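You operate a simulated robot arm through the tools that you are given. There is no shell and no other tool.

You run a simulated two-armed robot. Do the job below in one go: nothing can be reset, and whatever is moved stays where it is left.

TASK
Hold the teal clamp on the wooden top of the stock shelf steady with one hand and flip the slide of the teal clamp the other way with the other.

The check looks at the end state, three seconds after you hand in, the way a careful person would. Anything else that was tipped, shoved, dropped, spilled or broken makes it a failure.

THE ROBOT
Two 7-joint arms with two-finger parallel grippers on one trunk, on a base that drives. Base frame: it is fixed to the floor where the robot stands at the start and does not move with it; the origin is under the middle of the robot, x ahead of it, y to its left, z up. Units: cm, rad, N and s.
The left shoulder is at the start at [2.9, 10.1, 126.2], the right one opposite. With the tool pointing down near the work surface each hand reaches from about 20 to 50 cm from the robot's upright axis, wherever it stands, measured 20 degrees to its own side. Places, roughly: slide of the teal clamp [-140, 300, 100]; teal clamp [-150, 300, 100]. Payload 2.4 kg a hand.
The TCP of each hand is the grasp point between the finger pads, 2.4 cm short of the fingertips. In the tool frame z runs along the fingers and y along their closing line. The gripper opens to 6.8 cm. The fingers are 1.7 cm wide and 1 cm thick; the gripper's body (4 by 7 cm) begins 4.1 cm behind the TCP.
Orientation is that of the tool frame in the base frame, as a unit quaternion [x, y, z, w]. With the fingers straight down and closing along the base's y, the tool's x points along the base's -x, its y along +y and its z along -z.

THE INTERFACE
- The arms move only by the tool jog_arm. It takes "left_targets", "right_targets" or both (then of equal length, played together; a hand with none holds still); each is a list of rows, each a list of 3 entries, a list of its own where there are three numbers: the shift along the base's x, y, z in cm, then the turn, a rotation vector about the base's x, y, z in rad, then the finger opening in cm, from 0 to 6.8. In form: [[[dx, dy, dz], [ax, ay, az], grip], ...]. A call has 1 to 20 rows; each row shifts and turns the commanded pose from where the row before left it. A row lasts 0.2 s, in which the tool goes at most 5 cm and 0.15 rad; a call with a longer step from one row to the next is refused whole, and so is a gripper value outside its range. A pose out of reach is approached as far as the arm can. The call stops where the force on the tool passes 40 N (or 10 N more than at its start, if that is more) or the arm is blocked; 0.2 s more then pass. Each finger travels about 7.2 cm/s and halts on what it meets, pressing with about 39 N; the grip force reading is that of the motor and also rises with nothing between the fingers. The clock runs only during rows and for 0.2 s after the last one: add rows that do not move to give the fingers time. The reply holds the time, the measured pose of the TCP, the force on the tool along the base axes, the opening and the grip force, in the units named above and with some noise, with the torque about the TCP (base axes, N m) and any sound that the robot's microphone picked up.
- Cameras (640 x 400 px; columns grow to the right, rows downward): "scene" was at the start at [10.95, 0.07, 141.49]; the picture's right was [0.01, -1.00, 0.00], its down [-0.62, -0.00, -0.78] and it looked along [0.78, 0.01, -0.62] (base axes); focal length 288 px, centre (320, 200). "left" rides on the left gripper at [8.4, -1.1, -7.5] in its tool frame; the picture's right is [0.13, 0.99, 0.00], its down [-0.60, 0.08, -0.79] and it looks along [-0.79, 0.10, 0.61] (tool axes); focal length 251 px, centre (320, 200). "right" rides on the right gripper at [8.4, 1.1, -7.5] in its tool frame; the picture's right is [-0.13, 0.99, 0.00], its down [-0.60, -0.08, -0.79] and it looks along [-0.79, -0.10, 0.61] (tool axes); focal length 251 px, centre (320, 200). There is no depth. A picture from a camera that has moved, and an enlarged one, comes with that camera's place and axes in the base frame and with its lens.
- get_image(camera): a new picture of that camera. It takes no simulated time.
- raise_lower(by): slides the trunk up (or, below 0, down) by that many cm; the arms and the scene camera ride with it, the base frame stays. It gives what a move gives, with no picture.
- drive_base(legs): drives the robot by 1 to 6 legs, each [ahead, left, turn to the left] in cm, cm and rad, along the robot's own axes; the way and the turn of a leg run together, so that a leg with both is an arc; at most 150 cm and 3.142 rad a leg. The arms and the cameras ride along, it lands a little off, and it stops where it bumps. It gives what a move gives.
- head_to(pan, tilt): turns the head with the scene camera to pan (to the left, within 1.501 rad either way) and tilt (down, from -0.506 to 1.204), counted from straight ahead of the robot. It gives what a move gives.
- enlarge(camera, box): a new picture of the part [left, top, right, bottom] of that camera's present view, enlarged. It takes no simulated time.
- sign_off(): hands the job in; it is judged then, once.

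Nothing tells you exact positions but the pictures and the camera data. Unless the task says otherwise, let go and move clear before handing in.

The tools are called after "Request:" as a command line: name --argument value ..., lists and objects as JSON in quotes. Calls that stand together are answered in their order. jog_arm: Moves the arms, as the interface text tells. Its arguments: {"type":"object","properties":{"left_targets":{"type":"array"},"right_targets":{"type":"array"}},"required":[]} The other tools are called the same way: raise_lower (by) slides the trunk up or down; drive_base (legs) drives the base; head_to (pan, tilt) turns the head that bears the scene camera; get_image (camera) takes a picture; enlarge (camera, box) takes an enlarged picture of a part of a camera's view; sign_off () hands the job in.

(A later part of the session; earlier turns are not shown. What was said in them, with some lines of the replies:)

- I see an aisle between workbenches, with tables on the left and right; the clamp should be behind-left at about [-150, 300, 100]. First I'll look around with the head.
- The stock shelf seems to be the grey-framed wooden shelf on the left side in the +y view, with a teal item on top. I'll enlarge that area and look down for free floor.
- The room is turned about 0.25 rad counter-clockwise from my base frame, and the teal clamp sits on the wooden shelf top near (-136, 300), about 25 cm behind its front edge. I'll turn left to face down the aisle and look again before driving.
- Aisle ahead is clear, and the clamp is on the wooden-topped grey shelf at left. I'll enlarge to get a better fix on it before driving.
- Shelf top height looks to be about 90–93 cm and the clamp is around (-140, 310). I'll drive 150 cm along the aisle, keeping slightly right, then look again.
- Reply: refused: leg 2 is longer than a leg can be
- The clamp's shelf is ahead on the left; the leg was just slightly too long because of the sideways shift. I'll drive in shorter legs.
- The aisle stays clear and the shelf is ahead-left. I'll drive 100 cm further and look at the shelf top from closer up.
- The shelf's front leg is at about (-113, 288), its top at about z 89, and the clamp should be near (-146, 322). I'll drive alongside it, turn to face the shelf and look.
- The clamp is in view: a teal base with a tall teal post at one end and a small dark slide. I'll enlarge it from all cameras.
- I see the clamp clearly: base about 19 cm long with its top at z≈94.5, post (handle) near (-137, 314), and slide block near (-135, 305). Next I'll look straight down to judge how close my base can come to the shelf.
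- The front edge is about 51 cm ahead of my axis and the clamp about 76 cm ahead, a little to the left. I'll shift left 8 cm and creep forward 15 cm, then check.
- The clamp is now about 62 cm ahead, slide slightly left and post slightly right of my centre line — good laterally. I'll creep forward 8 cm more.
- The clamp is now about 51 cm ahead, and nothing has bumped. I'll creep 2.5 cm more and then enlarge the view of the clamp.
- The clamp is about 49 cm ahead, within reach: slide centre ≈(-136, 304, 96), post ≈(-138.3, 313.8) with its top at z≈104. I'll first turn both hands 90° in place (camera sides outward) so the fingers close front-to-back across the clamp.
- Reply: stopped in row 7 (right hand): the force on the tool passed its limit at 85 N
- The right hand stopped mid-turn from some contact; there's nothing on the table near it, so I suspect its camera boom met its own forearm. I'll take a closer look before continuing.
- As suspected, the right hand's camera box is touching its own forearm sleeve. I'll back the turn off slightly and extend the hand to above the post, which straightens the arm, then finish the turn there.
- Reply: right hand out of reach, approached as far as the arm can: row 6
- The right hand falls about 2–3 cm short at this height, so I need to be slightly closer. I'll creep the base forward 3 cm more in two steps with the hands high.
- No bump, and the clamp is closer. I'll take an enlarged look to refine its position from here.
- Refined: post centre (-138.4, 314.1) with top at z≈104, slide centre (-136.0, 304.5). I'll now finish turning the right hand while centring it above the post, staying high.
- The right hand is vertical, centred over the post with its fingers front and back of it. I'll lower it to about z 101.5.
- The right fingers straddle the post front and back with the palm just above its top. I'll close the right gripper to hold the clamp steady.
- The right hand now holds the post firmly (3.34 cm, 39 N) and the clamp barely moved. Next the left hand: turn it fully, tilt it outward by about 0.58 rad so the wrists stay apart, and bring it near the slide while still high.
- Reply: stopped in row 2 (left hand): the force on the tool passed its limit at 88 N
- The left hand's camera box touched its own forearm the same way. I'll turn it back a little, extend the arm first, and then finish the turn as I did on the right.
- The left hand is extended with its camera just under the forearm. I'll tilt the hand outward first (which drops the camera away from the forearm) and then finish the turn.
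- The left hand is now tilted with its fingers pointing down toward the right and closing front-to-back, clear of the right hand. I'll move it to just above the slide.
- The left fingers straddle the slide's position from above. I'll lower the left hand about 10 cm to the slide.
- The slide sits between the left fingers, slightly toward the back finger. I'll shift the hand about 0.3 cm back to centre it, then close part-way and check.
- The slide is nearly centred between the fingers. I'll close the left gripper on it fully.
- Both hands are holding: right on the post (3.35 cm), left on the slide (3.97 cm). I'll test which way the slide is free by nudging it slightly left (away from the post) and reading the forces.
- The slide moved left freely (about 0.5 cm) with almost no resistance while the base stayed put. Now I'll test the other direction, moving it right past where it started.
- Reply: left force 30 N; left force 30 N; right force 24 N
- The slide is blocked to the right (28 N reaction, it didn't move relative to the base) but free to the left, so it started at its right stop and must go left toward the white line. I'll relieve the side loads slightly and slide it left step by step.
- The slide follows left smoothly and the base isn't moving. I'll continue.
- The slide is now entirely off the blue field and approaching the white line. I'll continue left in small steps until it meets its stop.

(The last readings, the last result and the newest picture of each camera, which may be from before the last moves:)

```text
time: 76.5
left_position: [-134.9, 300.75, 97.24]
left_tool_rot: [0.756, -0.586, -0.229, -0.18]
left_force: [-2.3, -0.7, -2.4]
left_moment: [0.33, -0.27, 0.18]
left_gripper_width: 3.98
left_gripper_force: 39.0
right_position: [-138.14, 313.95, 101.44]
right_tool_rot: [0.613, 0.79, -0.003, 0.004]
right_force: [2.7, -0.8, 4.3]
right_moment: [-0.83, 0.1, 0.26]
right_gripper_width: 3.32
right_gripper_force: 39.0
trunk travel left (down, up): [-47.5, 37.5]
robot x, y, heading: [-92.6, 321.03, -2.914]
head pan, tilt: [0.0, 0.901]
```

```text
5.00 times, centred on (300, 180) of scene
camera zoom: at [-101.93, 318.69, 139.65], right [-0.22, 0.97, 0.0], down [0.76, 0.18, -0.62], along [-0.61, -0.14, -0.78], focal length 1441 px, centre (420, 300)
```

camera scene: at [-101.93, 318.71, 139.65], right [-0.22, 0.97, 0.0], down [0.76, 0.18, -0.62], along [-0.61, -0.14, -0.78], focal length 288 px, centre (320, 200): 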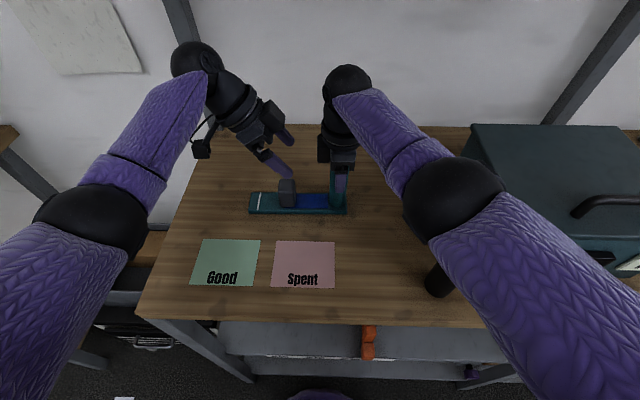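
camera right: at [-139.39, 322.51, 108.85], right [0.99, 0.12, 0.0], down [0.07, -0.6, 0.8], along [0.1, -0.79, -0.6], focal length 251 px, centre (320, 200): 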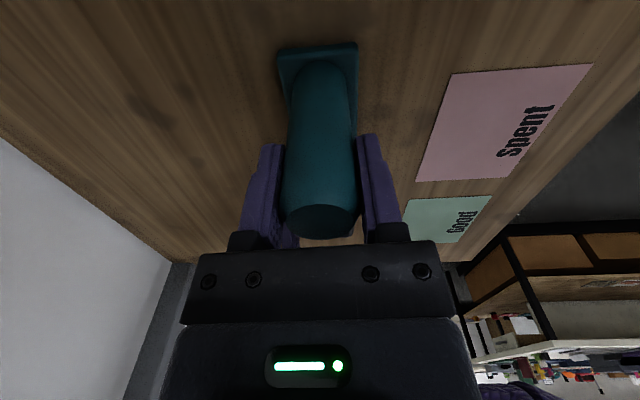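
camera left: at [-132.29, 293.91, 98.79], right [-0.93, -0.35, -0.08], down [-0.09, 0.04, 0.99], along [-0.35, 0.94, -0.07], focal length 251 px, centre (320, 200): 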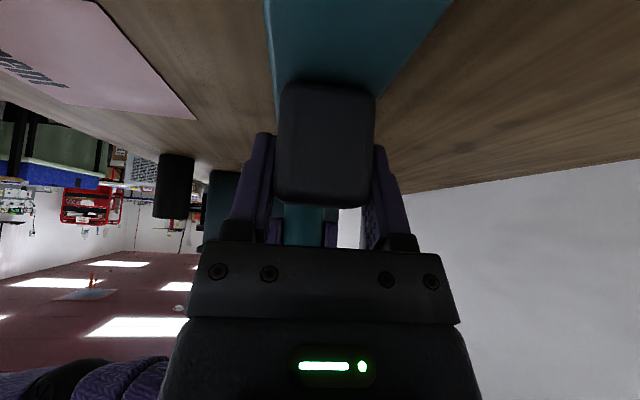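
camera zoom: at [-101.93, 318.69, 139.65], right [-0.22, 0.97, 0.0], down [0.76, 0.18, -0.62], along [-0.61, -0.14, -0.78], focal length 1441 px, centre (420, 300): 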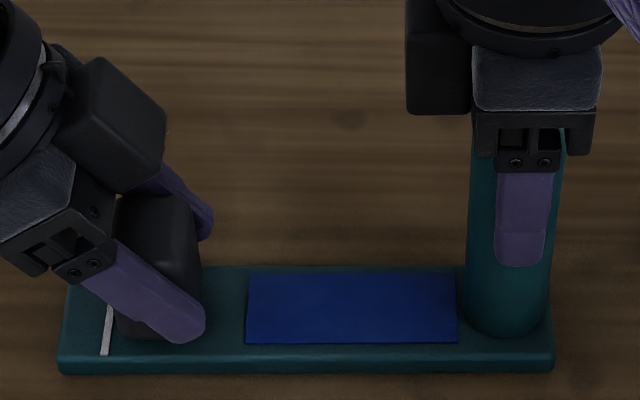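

The slide's left edge is now reaching the white line, with no resistance yet. I'll advance a little more, checking for the stop.

Request:
jog_arm --left_targets '[[[0.05, -0.2, 0], [0, 0, 0], 0], [[0.05, -0.2, 0], [0, 0, 0], 0], [[0, 0, 0], [0, 0, 0], 0]]'

Request:
enlarge --camera "scene" --box '[236, 140, 364, 220]'

```text
time: 77.3
left_position: [-134.88, 300.56, 97.28]
left_tool_rot: [0.756, -0.586, -0.229, -0.179]
left_force: [3.6, 0.5, 1.1]
left_moment: [0.29, 0.36, -0.47]
left_gripper_width: 3.95
left_gripper_force: 39.1
right_position: [-138.28, 314.01, 101.39]
right_tool_rot: [0.613, 0.79, -0.003, 0.005]
right_force: [-2.7, -2.2, 0.0]
right_moment: [-0.06, -0.15, 0.11]
right_gripper_width: 3.33
right_gripper_force: 38.8
trunk travel left (down, up): [-47.5, 37.5]
robot x, y, heading: [-92.32, 320.96, -2.915]
head pan, tilt: [0.0, 0.901]
```

```text
5.00 times, centred on (300, 180) of scene
camera zoom: at [-101.93, 318.7, 139.65], right [-0.22, 0.97, 0.0], down [0.76, 0.18, -0.62], along [-0.61, -0.14, -0.78], focal length 1441 px, centre (420, 300)
```

zoom: 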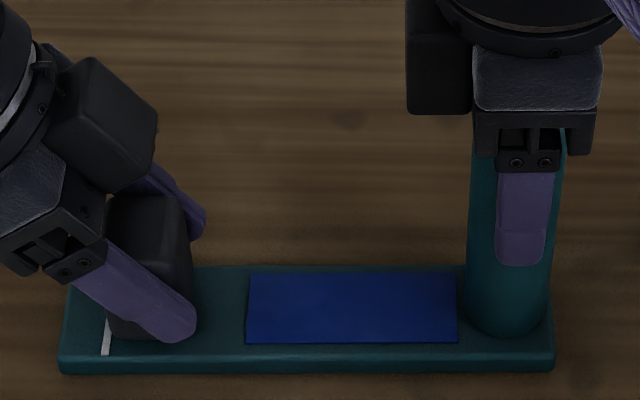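

Still free, with the slide's edge right at the white line. I'll nudge further in small steps.

Request:
jog_arm --left_targets '[[[0.05, -0.2, 0], [0, 0, 0], 0], [[0.05, -0.2, 0], [0, 0, 0], 0], [[0, 0, 0], [0, 0, 0], 0]]'

Request:
jog_arm --left_targets '[[[0.05, -0.2, 0], [0, 0, 0], 0], [[0, 0, 0], [0, 0, 0], 0]]'

Request:
enlarge --camera "scene" --box '[236, 140, 364, 220]'

```text
time: 78.1
left_position: [-134.78, 300.12, 97.34]
left_tool_rot: [0.756, -0.586, -0.23, -0.18]
left_force: [4.4, 1.6, 7.6]
left_moment: [0.68, -0.06, -0.62]
left_gripper_width: 3.98
left_gripper_force: 39.0
right_position: [-138.35, 314.02, 101.45]
right_tool_rot: [0.614, 0.789, -0.003, 0.006]
right_force: [-3.6, -1.6, -4.6]
right_moment: [0.41, 0.54, -0.01]
right_gripper_width: 3.34
right_gripper_force: 39.1
trunk travel left (down, up): [-47.5, 37.5]
robot x, y, heading: [-92.45, 321.15, -2.912]
head pan, tilt: [0.0, 0.901]
```

```text
time: 78.7
left_position: [-134.71, 299.88, 97.23]
left_tool_rot: [0.756, -0.587, -0.229, -0.181]
left_force: [1.3, 0.1, 8.6]
left_moment: [1.07, -0.23, -0.37]
left_gripper_width: 3.96
left_gripper_force: 39.0
right_position: [-138.24, 314.0, 101.52]
right_tool_rot: [0.614, 0.789, -0.002, 0.005]
right_force: [-2.9, -1.2, -5.7]
right_moment: [0.44, 0.74, 0.1]
right_gripper_width: 3.32
right_gripper_force: 39.0
trunk travel left (down, up): [-47.5, 37.5]
robot x, y, heading: [-92.65, 320.85, -2.916]
head pan, tilt: [0.0, 0.901]
```

```text
5.00 times, centred on (300, 180) of scene
camera zoom: at [-101.94, 318.7, 139.65], right [-0.22, 0.97, 0.0], down [0.76, 0.18, -0.62], along [-0.61, -0.14, -0.78], focal length 1441 px, centre (420, 300)
```

zoom: 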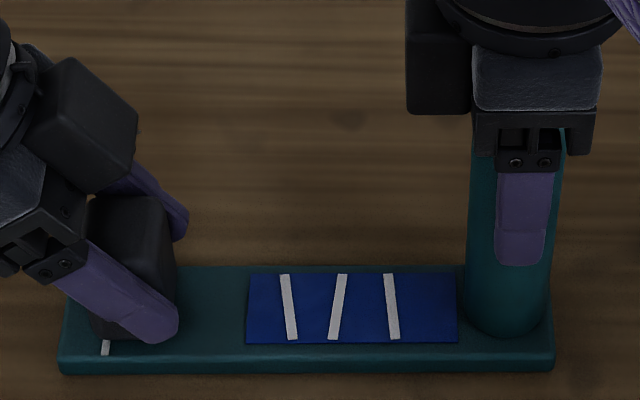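

The blue field now shows three white stripes, so the slide has flipped to its other state. I'll nudge it a little further to make sure it is well seated at that end.

Request:
jog_arm --left_targets '[[[0.05, -0.2, 0], [0, 0, 0], 0], [[0, 0, 0], [0, 0, 0], 0]]'

Request:
enlarge --camera "scene" --box '[236, 140, 364, 220]'

```text
time: 79.3
left_position: [-134.69, 299.62, 97.29]
left_tool_rot: [0.756, -0.586, -0.23, -0.18]
left_force: [3.5, 0.7, 12.9]
left_moment: [1.15, 0.08, -0.43]
left_gripper_width: 3.98
left_gripper_force: 38.8
right_position: [-138.33, 314.02, 101.42]
right_tool_rot: [0.614, 0.789, -0.003, 0.005]
right_force: [-3.4, -2.2, -8.7]
right_moment: [0.68, 0.69, -0.15]
right_gripper_width: 3.34
right_gripper_force: 38.8
trunk travel left (down, up): [-47.5, 37.5]
robot x, y, heading: [-92.4, 321.06, -2.916]
head pan, tilt: [0.0, 0.901]
```

```text
5.00 times, centred on (300, 180) of scene
camera zoom: at [-101.93, 318.7, 139.65], right [-0.22, 0.97, 0.0], down [0.76, 0.18, -0.62], along [-0.61, -0.14, -0.78], focal length 1441 px, centre (420, 300)
```

zoom: 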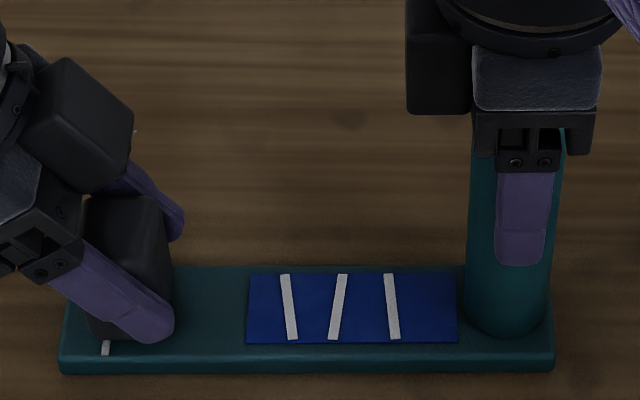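

The stripes remain. I'll go on gently until I feel the stop, easing the slight downward press.

Request:
jog_arm --left_targets '[[[0.04, -0.19, 0.06], [0, 0, 0], 0], [[0.05, -0.19, 0], [0, 0, 0], 0], [[0, 0, 0], [0, 0, 0], 0]]'

Request:
enlarge --camera "scene" --box '[236, 140, 364, 220]'

```text
time: 80.1
left_position: [-134.68, 299.22, 97.19]
left_tool_rot: [0.756, -0.586, -0.229, -0.179]
left_force: [2.0, 0.1, 5.7]
left_moment: [1.0, 0.09, -0.52]
left_gripper_width: 3.98
left_gripper_force: 39.3
right_position: [-138.3, 314.0, 101.48]
right_tool_rot: [0.613, 0.79, -0.002, 0.004]
right_force: [-2.0, -1.5, -5.6]
right_moment: [0.12, 0.31, 0.17]
right_gripper_width: 3.33
right_gripper_force: 39.0
trunk travel left (down, up): [-47.5, 37.5]
robot x, y, heading: [-92.45, 320.92, -2.918]
head pan, tilt: [0.0, 0.901]
```

```text
5.00 times, centred on (300, 180) of scene
camera zoom: at [-101.95, 318.71, 139.64], right [-0.22, 0.97, 0.0], down [0.76, 0.18, -0.62], along [-0.6, -0.14, -0.78], focal length 1441 px, centre (420, 300)
```

zoom: 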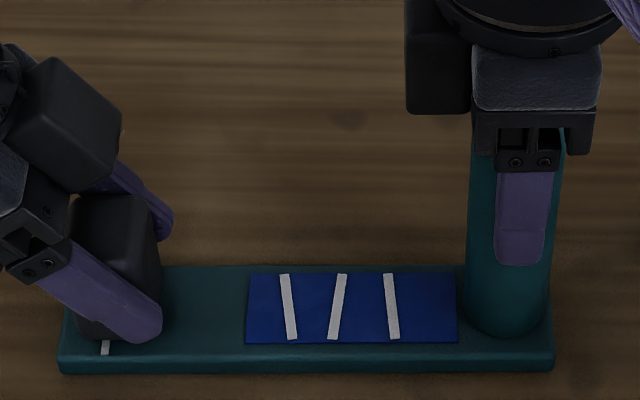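

Still moving freely; its centre is now nearly on the white line. A bit more to find the end stop.

Request:
jog_arm --left_targets '[[[0.05, -0.19, 0.03], [0, 0, 0], 0], [[0.05, -0.19, 0], [0, 0, 0], 0], [[0, 0, 0], [0, 0, 0], 0]]'

Request:
enlarge --camera "scene" --box '[236, 140, 364, 220]'

```text
time: 80.9
left_position: [-134.62, 298.84, 97.31]
left_tool_rot: [0.757, -0.586, -0.229, -0.179]
left_force: [-0.8, -0.8, -0.5]
left_moment: [-0.09, 0.42, -0.13]
left_gripper_width: 3.95
left_gripper_force: 39.5
right_position: [-138.2, 313.88, 101.44]
right_tool_rot: [0.613, 0.79, -0.003, 0.004]
right_force: [0.4, -0.1, 2.0]
right_moment: [-0.33, -0.53, 0.21]
right_gripper_width: 3.33
right_gripper_force: 39.1
trunk travel left (down, up): [-47.5, 37.5]
robot x, y, heading: [-92.44, 321.1, -2.921]
head pan, tilt: [0.0, 0.901]
```

```text
5.00 times, centred on (300, 180) of scene
camera zoom: at [-101.96, 318.71, 139.64], right [-0.22, 0.97, 0.0], down [0.76, 0.18, -0.62], along [-0.6, -0.14, -0.78], focal length 1441 px, centre (420, 300)
```

zoom: 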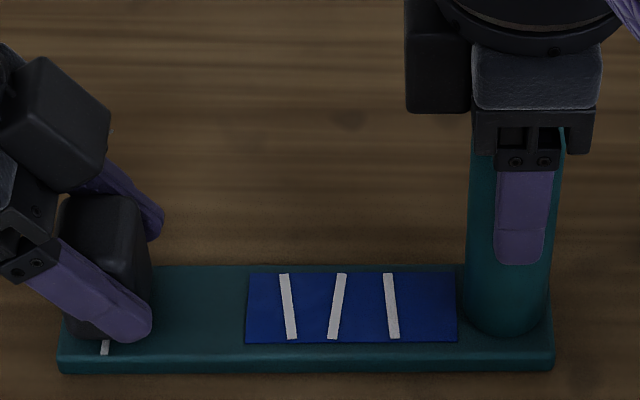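

The slide is now centred on the white line. One more tiny nudge will tell me whether this is the end stop.

Request:
jog_arm --left_targets '[[[0.05, -0.19, 0], [0, 0, 0], 0], [[0, 0, 0], [0, 0, 0], 0]]'

Request:
enlarge --camera "scene" --box '[236, 140, 364, 220]'

```text
time: 81.5
left_position: [-134.51, 298.77, 97.22]
left_tool_rot: [0.756, -0.586, -0.229, -0.18]
left_force: [-0.5, 4.1, -0.8]
left_moment: [-0.77, 0.09, -0.09]
left_gripper_width: 3.94
left_gripper_force: 38.9
right_position: [-138.37, 313.98, 101.5]
right_tool_rot: [0.613, 0.79, -0.003, 0.005]
right_force: [1.0, -3.2, 0.8]
right_moment: [0.18, -0.25, 0.0]
right_gripper_width: 3.36
right_gripper_force: 38.8
trunk travel left (down, up): [-47.5, 37.5]
robot x, y, heading: [-92.15, 320.62, -2.914]
head pan, tilt: [0.0, 0.901]
```

```text
5.00 times, centred on (300, 180) of scene
camera zoom: at [-101.96, 318.71, 139.64], right [-0.22, 0.97, 0.0], down [0.76, 0.18, -0.62], along [-0.6, -0.14, -0.78], focal length 1441 px, centre (420, 300)
```

zoom: 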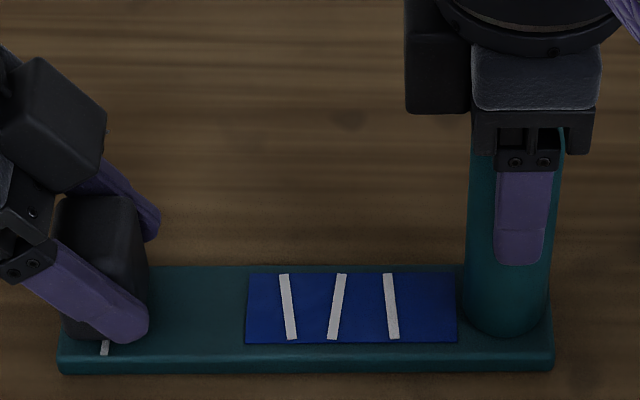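

The stop is reached (light 4 N reaction) and the stripes are still showing. I'll open the left hand and lift it clear while the right hand keeps holding the post.

Request:
jog_arm --left_targets '[[[-0.02, 0.05, 0], [0, 0, 0], 2.0], [[0, 0, 0], [0, 0, 0], 4.5], [[0, 0, 0], [0, 0, 0], 6.0], [[0, 0, 0], [0, 0, 0], 6.8], [[0, 0, 0], [0, 0, 0], 6.8]]'

Request:
get_image --camera "left"

Request:
enlarge --camera "scene" --box '[220, 100, 380, 220]'

```text
time: 82.7
left_position: [-134.62, 298.86, 97.22]
left_tool_rot: [0.756, -0.586, -0.229, -0.179]
left_force: [0.3, -0.1, -0.2]
left_moment: [0.0, 0.0, 0.0]
left_gripper_width: 6.79
left_gripper_force: 0.1
right_position: [-138.3, 314.02, 101.36]
right_tool_rot: [0.614, 0.789, -0.002, 0.005]
right_force: [-1.4, 1.9, 0.4]
right_moment: [0.32, 0.14, -0.02]
right_gripper_width: 3.33
right_gripper_force: 38.9
trunk travel left (down, up): [-47.5, 37.5]
robot x, y, heading: [-92.24, 320.73, -2.913]
head pan, tilt: [0.0, 0.901]
```

```text
taken
camera left: at [-130.82, 288.18, 98.87], right [-0.93, -0.35, -0.08], down [-0.09, 0.04, 0.99], along [-0.35, 0.94, -0.07], focal length 251 px, centre (320, 200)
```

left: 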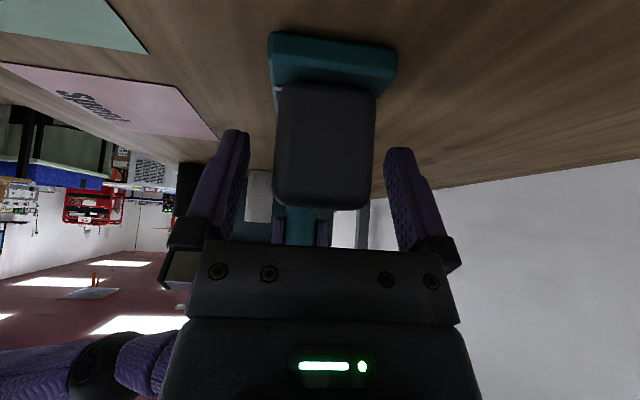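

```text
3.33 times, centred on (300, 160) of scene
camera zoom: at [-101.95, 318.72, 139.65], right [-0.22, 0.97, 0.0], down [0.76, 0.18, -0.62], along [-0.6, -0.14, -0.78], focal length 961 px, centre (387, 333)
```

zoom: 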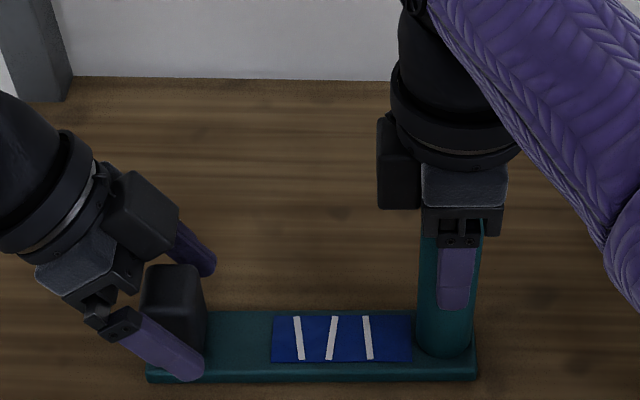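

The slide stays at the left end with the stripes showing, and the left fingers are open on either side of it. I'll lift the left hand straight up and clear.

Request:
jog_arm --left_targets '[[[0, 0, 1.5], [0, 0, 0], 6.8], [[0, 0, 1.5], [0, 0, 0], 6.8], [[0, 0, 1.5], [0, 0, 0], 6.8], [[0, 0, 1.5], [0, 0, 0], 6.8], [[0, 0, 1.5], [0, 0, 0], 6.8], [[0, 0, 1.5], [0, 0, 0], 6.8], [[0, 0, 1.5], [0, 0, 0], 6.8], [[0.3, -1.0, 1.5], [0, 0, 0], 6.8], [[0.3, -1.0, 1.5], [0, 0, 0], 6.8], [[0.3, -1.0, 1.5], [0, 0, 0], 6.8], [[0, 0, 0], [0, 0, 0], 6.8]]'

Request:
enlarge --camera "scene" --box '[220, 100, 380, 220]'

Request:
get_image --camera "scene"

```text
time: 85.1
left_position: [-133.52, 295.66, 112.23]
left_tool_rot: [0.756, -0.586, -0.23, -0.179]
left_force: [-0.2, 0.1, -0.1]
left_moment: [-0.03, 0.01, 0.01]
left_gripper_width: 6.82
left_gripper_force: 0.0
right_position: [-138.41, 313.97, 101.42]
right_tool_rot: [0.613, 0.79, -0.003, 0.004]
right_force: [0.9, 1.0, 0.2]
right_moment: [0.2, 0.11, -0.03]
right_gripper_width: 3.37
right_gripper_force: 39.0
trunk travel left (down, up): [-47.5, 37.5]
robot x, y, heading: [-92.07, 320.85, -2.919]
head pan, tilt: [0.0, 0.901]
```

```text
3.33 times, centred on (300, 160) of scene
camera zoom: at [-101.94, 318.7, 139.65], right [-0.22, 0.97, 0.0], down [0.76, 0.18, -0.62], along [-0.61, -0.14, -0.78], focal length 961 px, centre (387, 333)
```

zoom: 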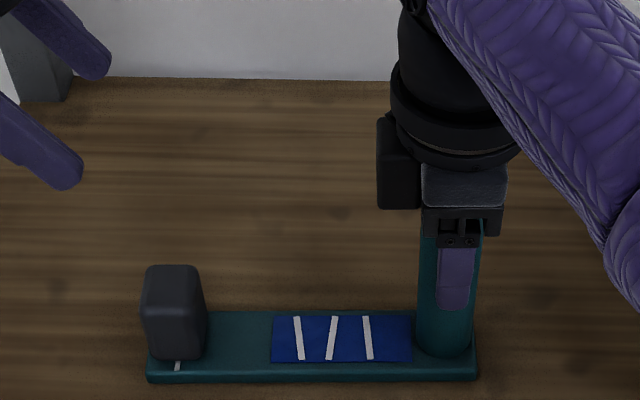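

```text
taken
camera scene: at [-101.94, 318.7, 139.65], right [-0.22, 0.97, 0.0], down [0.76, 0.18, -0.62], along [-0.61, -0.14, -0.78], focal length 288 px, centre (320, 200)
```

scene: 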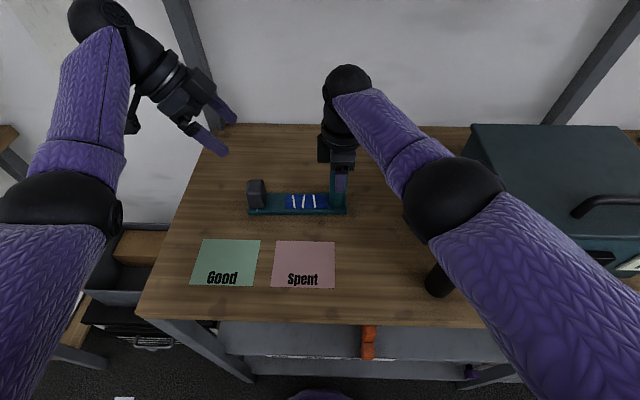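

The slide rests on the white line and the stripes show. Now I'll open the right hand and lift it straight up off the post.

Request:
jog_arm --right_targets '[[[0, 0, 0], [0, 0, 0], 3.6], [[0, 0, 0], [0, 0, 0], 5.0], [[0, 0, 0], [0, 0, 0], 6.4], [[0, 0, 0], [0, 0, 0], 6.8], [[0, 0, 0], [0, 0, 0], 6.8]]'

Request:
get_image --camera "right"

Request:
enlarge --camera "scene" --box '[220, 100, 380, 220]'

```text
time: 86.3
left_position: [-133.67, 295.77, 112.18]
left_tool_rot: [0.756, -0.586, -0.229, -0.179]
left_force: [0.0, 1.0, 0.4]
left_moment: [-0.06, 0.0, -0.02]
left_gripper_width: 6.82
left_gripper_force: 0.0
right_position: [-138.22, 313.95, 101.47]
right_tool_rot: [0.614, 0.789, -0.002, 0.004]
right_force: [-0.2, 0.4, -1.0]
right_moment: [-0.02, 0.0, 0.0]
right_gripper_width: 6.82
right_gripper_force: 0.1
trunk travel left (down, up): [-47.5, 37.5]
robot x, y, heading: [-92.56, 321.02, -2.918]
head pan, tilt: [0.0, 0.901]
```

```text
taken
camera right: at [-139.39, 322.51, 108.84], right [0.99, 0.12, 0.0], down [0.07, -0.6, 0.8], along [0.1, -0.79, -0.6], focal length 251 px, centre (320, 200)
```

right: 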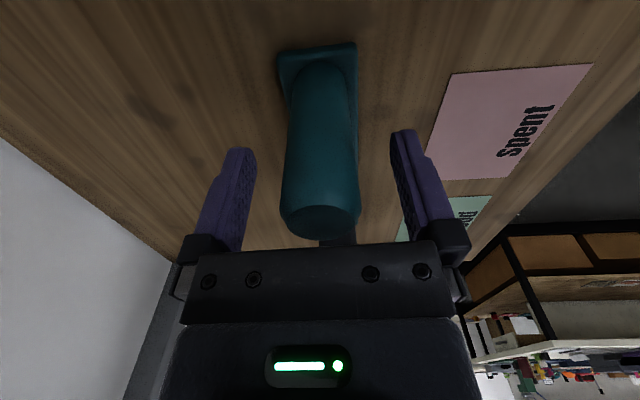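

```text
3.33 times, centred on (300, 160) of scene
camera zoom: at [-101.94, 318.71, 139.65], right [-0.22, 0.97, 0.0], down [0.76, 0.18, -0.62], along [-0.61, -0.14, -0.78], focal length 961 px, centre (387, 333)
```

zoom: 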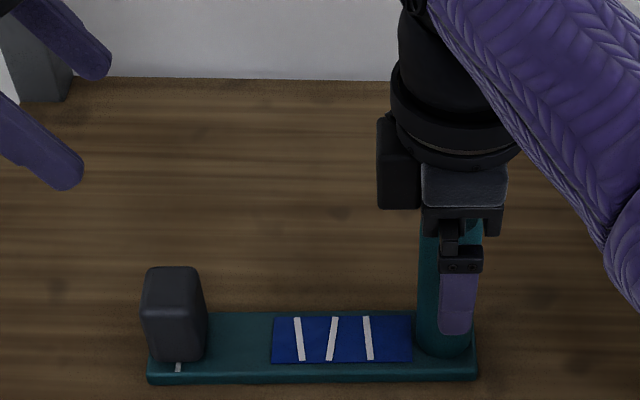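

The post is free between the open right fingers and the clamp stands still. I'll raise the right hand straight up.

Request:
jog_arm --right_targets '[[[0, 0, 1.5], [0, 0, 0], 6.8], [[0, 0, 1.5], [0, 0, 0], 6.8], [[0, 0, 1.5], [0, 0, 0], 6.8], [[0, 0, 1.5], [0, 0, 0], 6.8], [[0, 0, 1.5], [0, 0, 0], 6.8], [[0, 0, 1.5], [0, 0, 0], 6.8], [[0, 0, 1.5], [0, 0, 0], 6.8], [[0, 0, 0.5], [0, 0, 0], 6.8], [[0, 0, 0], [0, 0, 0], 6.8]]'

Request:
get_image --camera "scene"

Request:
enlarge --camera "scene" --box '[220, 100, 380, 220]'

```text
time: 88.3
left_position: [-133.56, 295.85, 112.38]
left_tool_rot: [0.756, -0.586, -0.23, -0.18]
left_force: [0.6, -0.4, -0.4]
left_moment: [0.03, -0.03, -0.02]
left_gripper_width: 6.82
left_gripper_force: 0.0
right_position: [-138.35, 314.09, 112.53]
right_tool_rot: [0.614, 0.789, -0.003, 0.004]
right_force: [-0.1, 0.6, 0.9]
right_moment: [0.0, -0.01, -0.01]
right_gripper_width: 6.81
right_gripper_force: 0.1
trunk travel left (down, up): [-47.5, 37.5]
robot x, y, heading: [-92.49, 320.74, -2.92]
head pan, tilt: [0.0, 0.901]
```

```text
taken
camera scene: at [-101.94, 318.71, 139.65], right [-0.22, 0.97, 0.0], down [0.76, 0.18, -0.62], along [-0.61, -0.14, -0.78], focal length 288 px, centre (320, 200)
```

scene: 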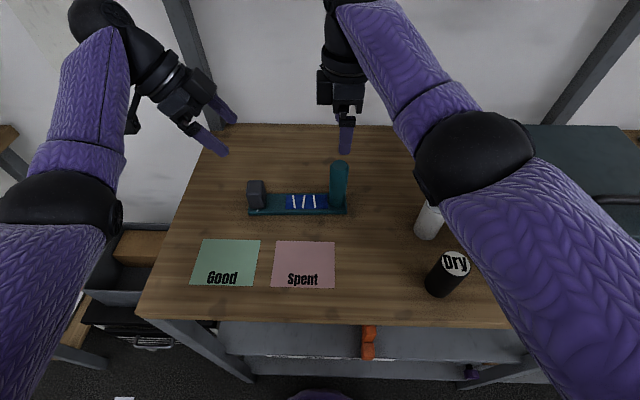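

```text
3.33 times, centred on (300, 160) of scene
camera zoom: at [-101.94, 318.71, 139.65], right [-0.22, 0.97, 0.0], down [0.76, 0.18, -0.62], along [-0.61, -0.14, -0.78], focal length 961 px, centre (387, 333)
```

zoom: 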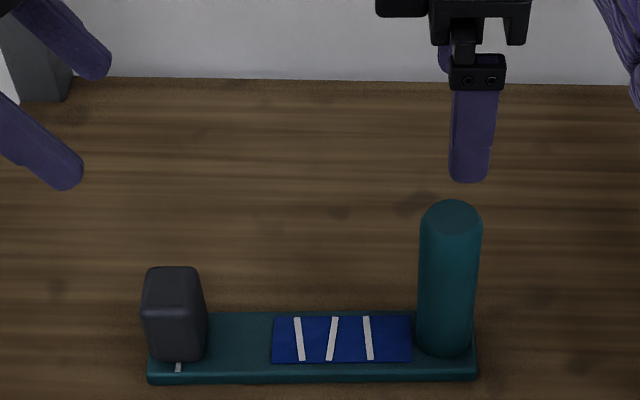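

The clamp stands steady with the slide at the white line and both jars upright. I'll back the base off about 20 cm with the hands high to be well clear, then check everything once more.

Request:
drive_base --legs '[[-20, 0, 0]]'

Request:
head_to --pan 0.0 --tilt 0.7

Request:
get_image --camera "scene"

Request:
enlarge --camera "scene" --box '[220, 130, 460, 280]'

```text
time: 89.9
left_position: [-113.91, 300.27, 112.33]
left_tool_rot: [0.756, -0.586, -0.229, -0.18]
left_force: [-0.8, 0.0, 0.4]
left_moment: [-0.02, 0.03, 0.0]
left_gripper_width: 6.81
left_gripper_force: 0.0
right_position: [-118.54, 318.61, 112.5]
right_tool_rot: [0.613, 0.79, -0.003, 0.005]
right_force: [1.0, -0.4, 0.7]
right_moment: [0.01, 0.02, 0.02]
right_gripper_width: 6.82
right_gripper_force: 0.0
trunk travel left (down, up): [-47.5, 37.5]
robot x, y, heading: [-72.72, 325.52, -2.914]
head pan, tilt: [0.0, 0.901]
```

```text
time: 90.7
left_position: [-113.89, 300.3, 112.15]
left_tool_rot: [0.756, -0.586, -0.229, -0.18]
left_force: [-0.4, 0.4, 1.1]
left_moment: [0.04, -0.03, 0.01]
left_gripper_width: 6.8
left_gripper_force: 0.1
right_position: [-118.69, 318.6, 112.47]
right_tool_rot: [0.614, 0.789, -0.002, 0.005]
right_force: [0.3, -1.0, 0.6]
right_moment: [0.01, -0.02, 0.03]
right_gripper_width: 6.83
right_gripper_force: 0.0
trunk travel left (down, up): [-47.5, 37.5]
robot x, y, heading: [-72.98, 325.36, -2.92]
head pan, tilt: [0.0, 0.7]
```

```text
taken
camera scene: at [-83.21, 323.02, 141.26], right [-0.22, 0.97, 0.0], down [0.63, 0.14, -0.76], along [-0.74, -0.17, -0.64], focal length 288 px, centre (320, 200)
```

scene: 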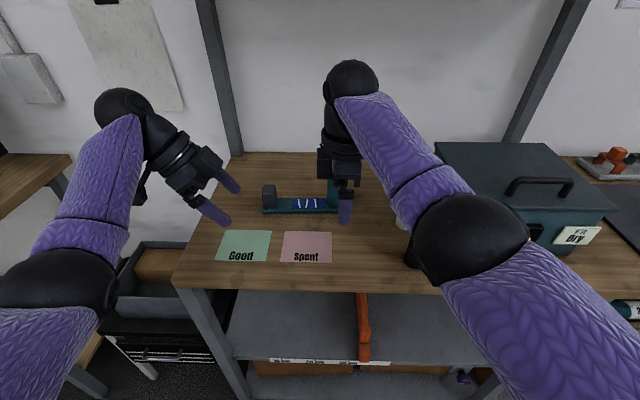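

```text
2.67 times, centred on (340, 205) of scene
camera zoom: at [-83.21, 323.02, 141.26], right [-0.22, 0.97, 0.0], down [0.63, 0.14, -0.76], along [-0.74, -0.17, -0.64], focal length 769 px, centre (267, 187)
```

zoom: 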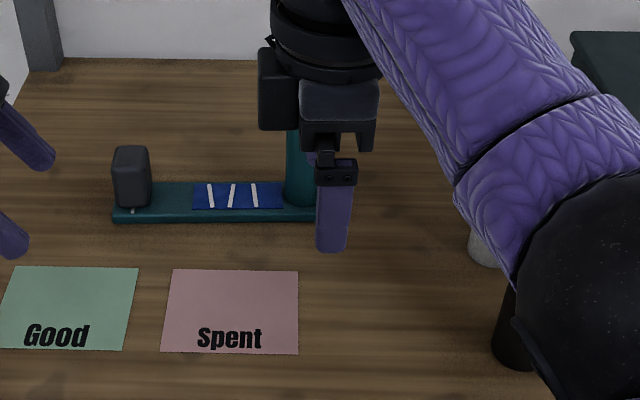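

The clamp stands where it was, with its slide at the opposite end on the white line and the indicator stripes showing. Both hands are off and clear, and nothing around it looks disturbed. I'm handing the job in.

Request:
sign_off

```text
The job is handed in.
```

The teal clamp's slide is flipped. It now sits at the opposite end of the base, over the white line. I held the post with the right hand and moved the slide with the left until it met its stop.

- **Direction:** the slide was blocked toward the post and free the other way, so I moved it left. Partway along, three white stripes appeared on the blue field, and they were still showing when I handed in.
- **Clamp position:** it shifted by a few millimetres at most while I gripped it, and it is still standing upright.
- **Surroundings:** the cards and the teal box looked undisturbed, and both jars were upright when I let go. In the last picture, taken after I backed off, the arm hid most of the jars.
- **During the turn:** each hand's camera box bumped its own forearm once, stopping the arm. Neither bump involved anything on the shelf.

Both hands are open and clear of the clamp, and I backed the robot about 20 cm away from the shelf before handing in.
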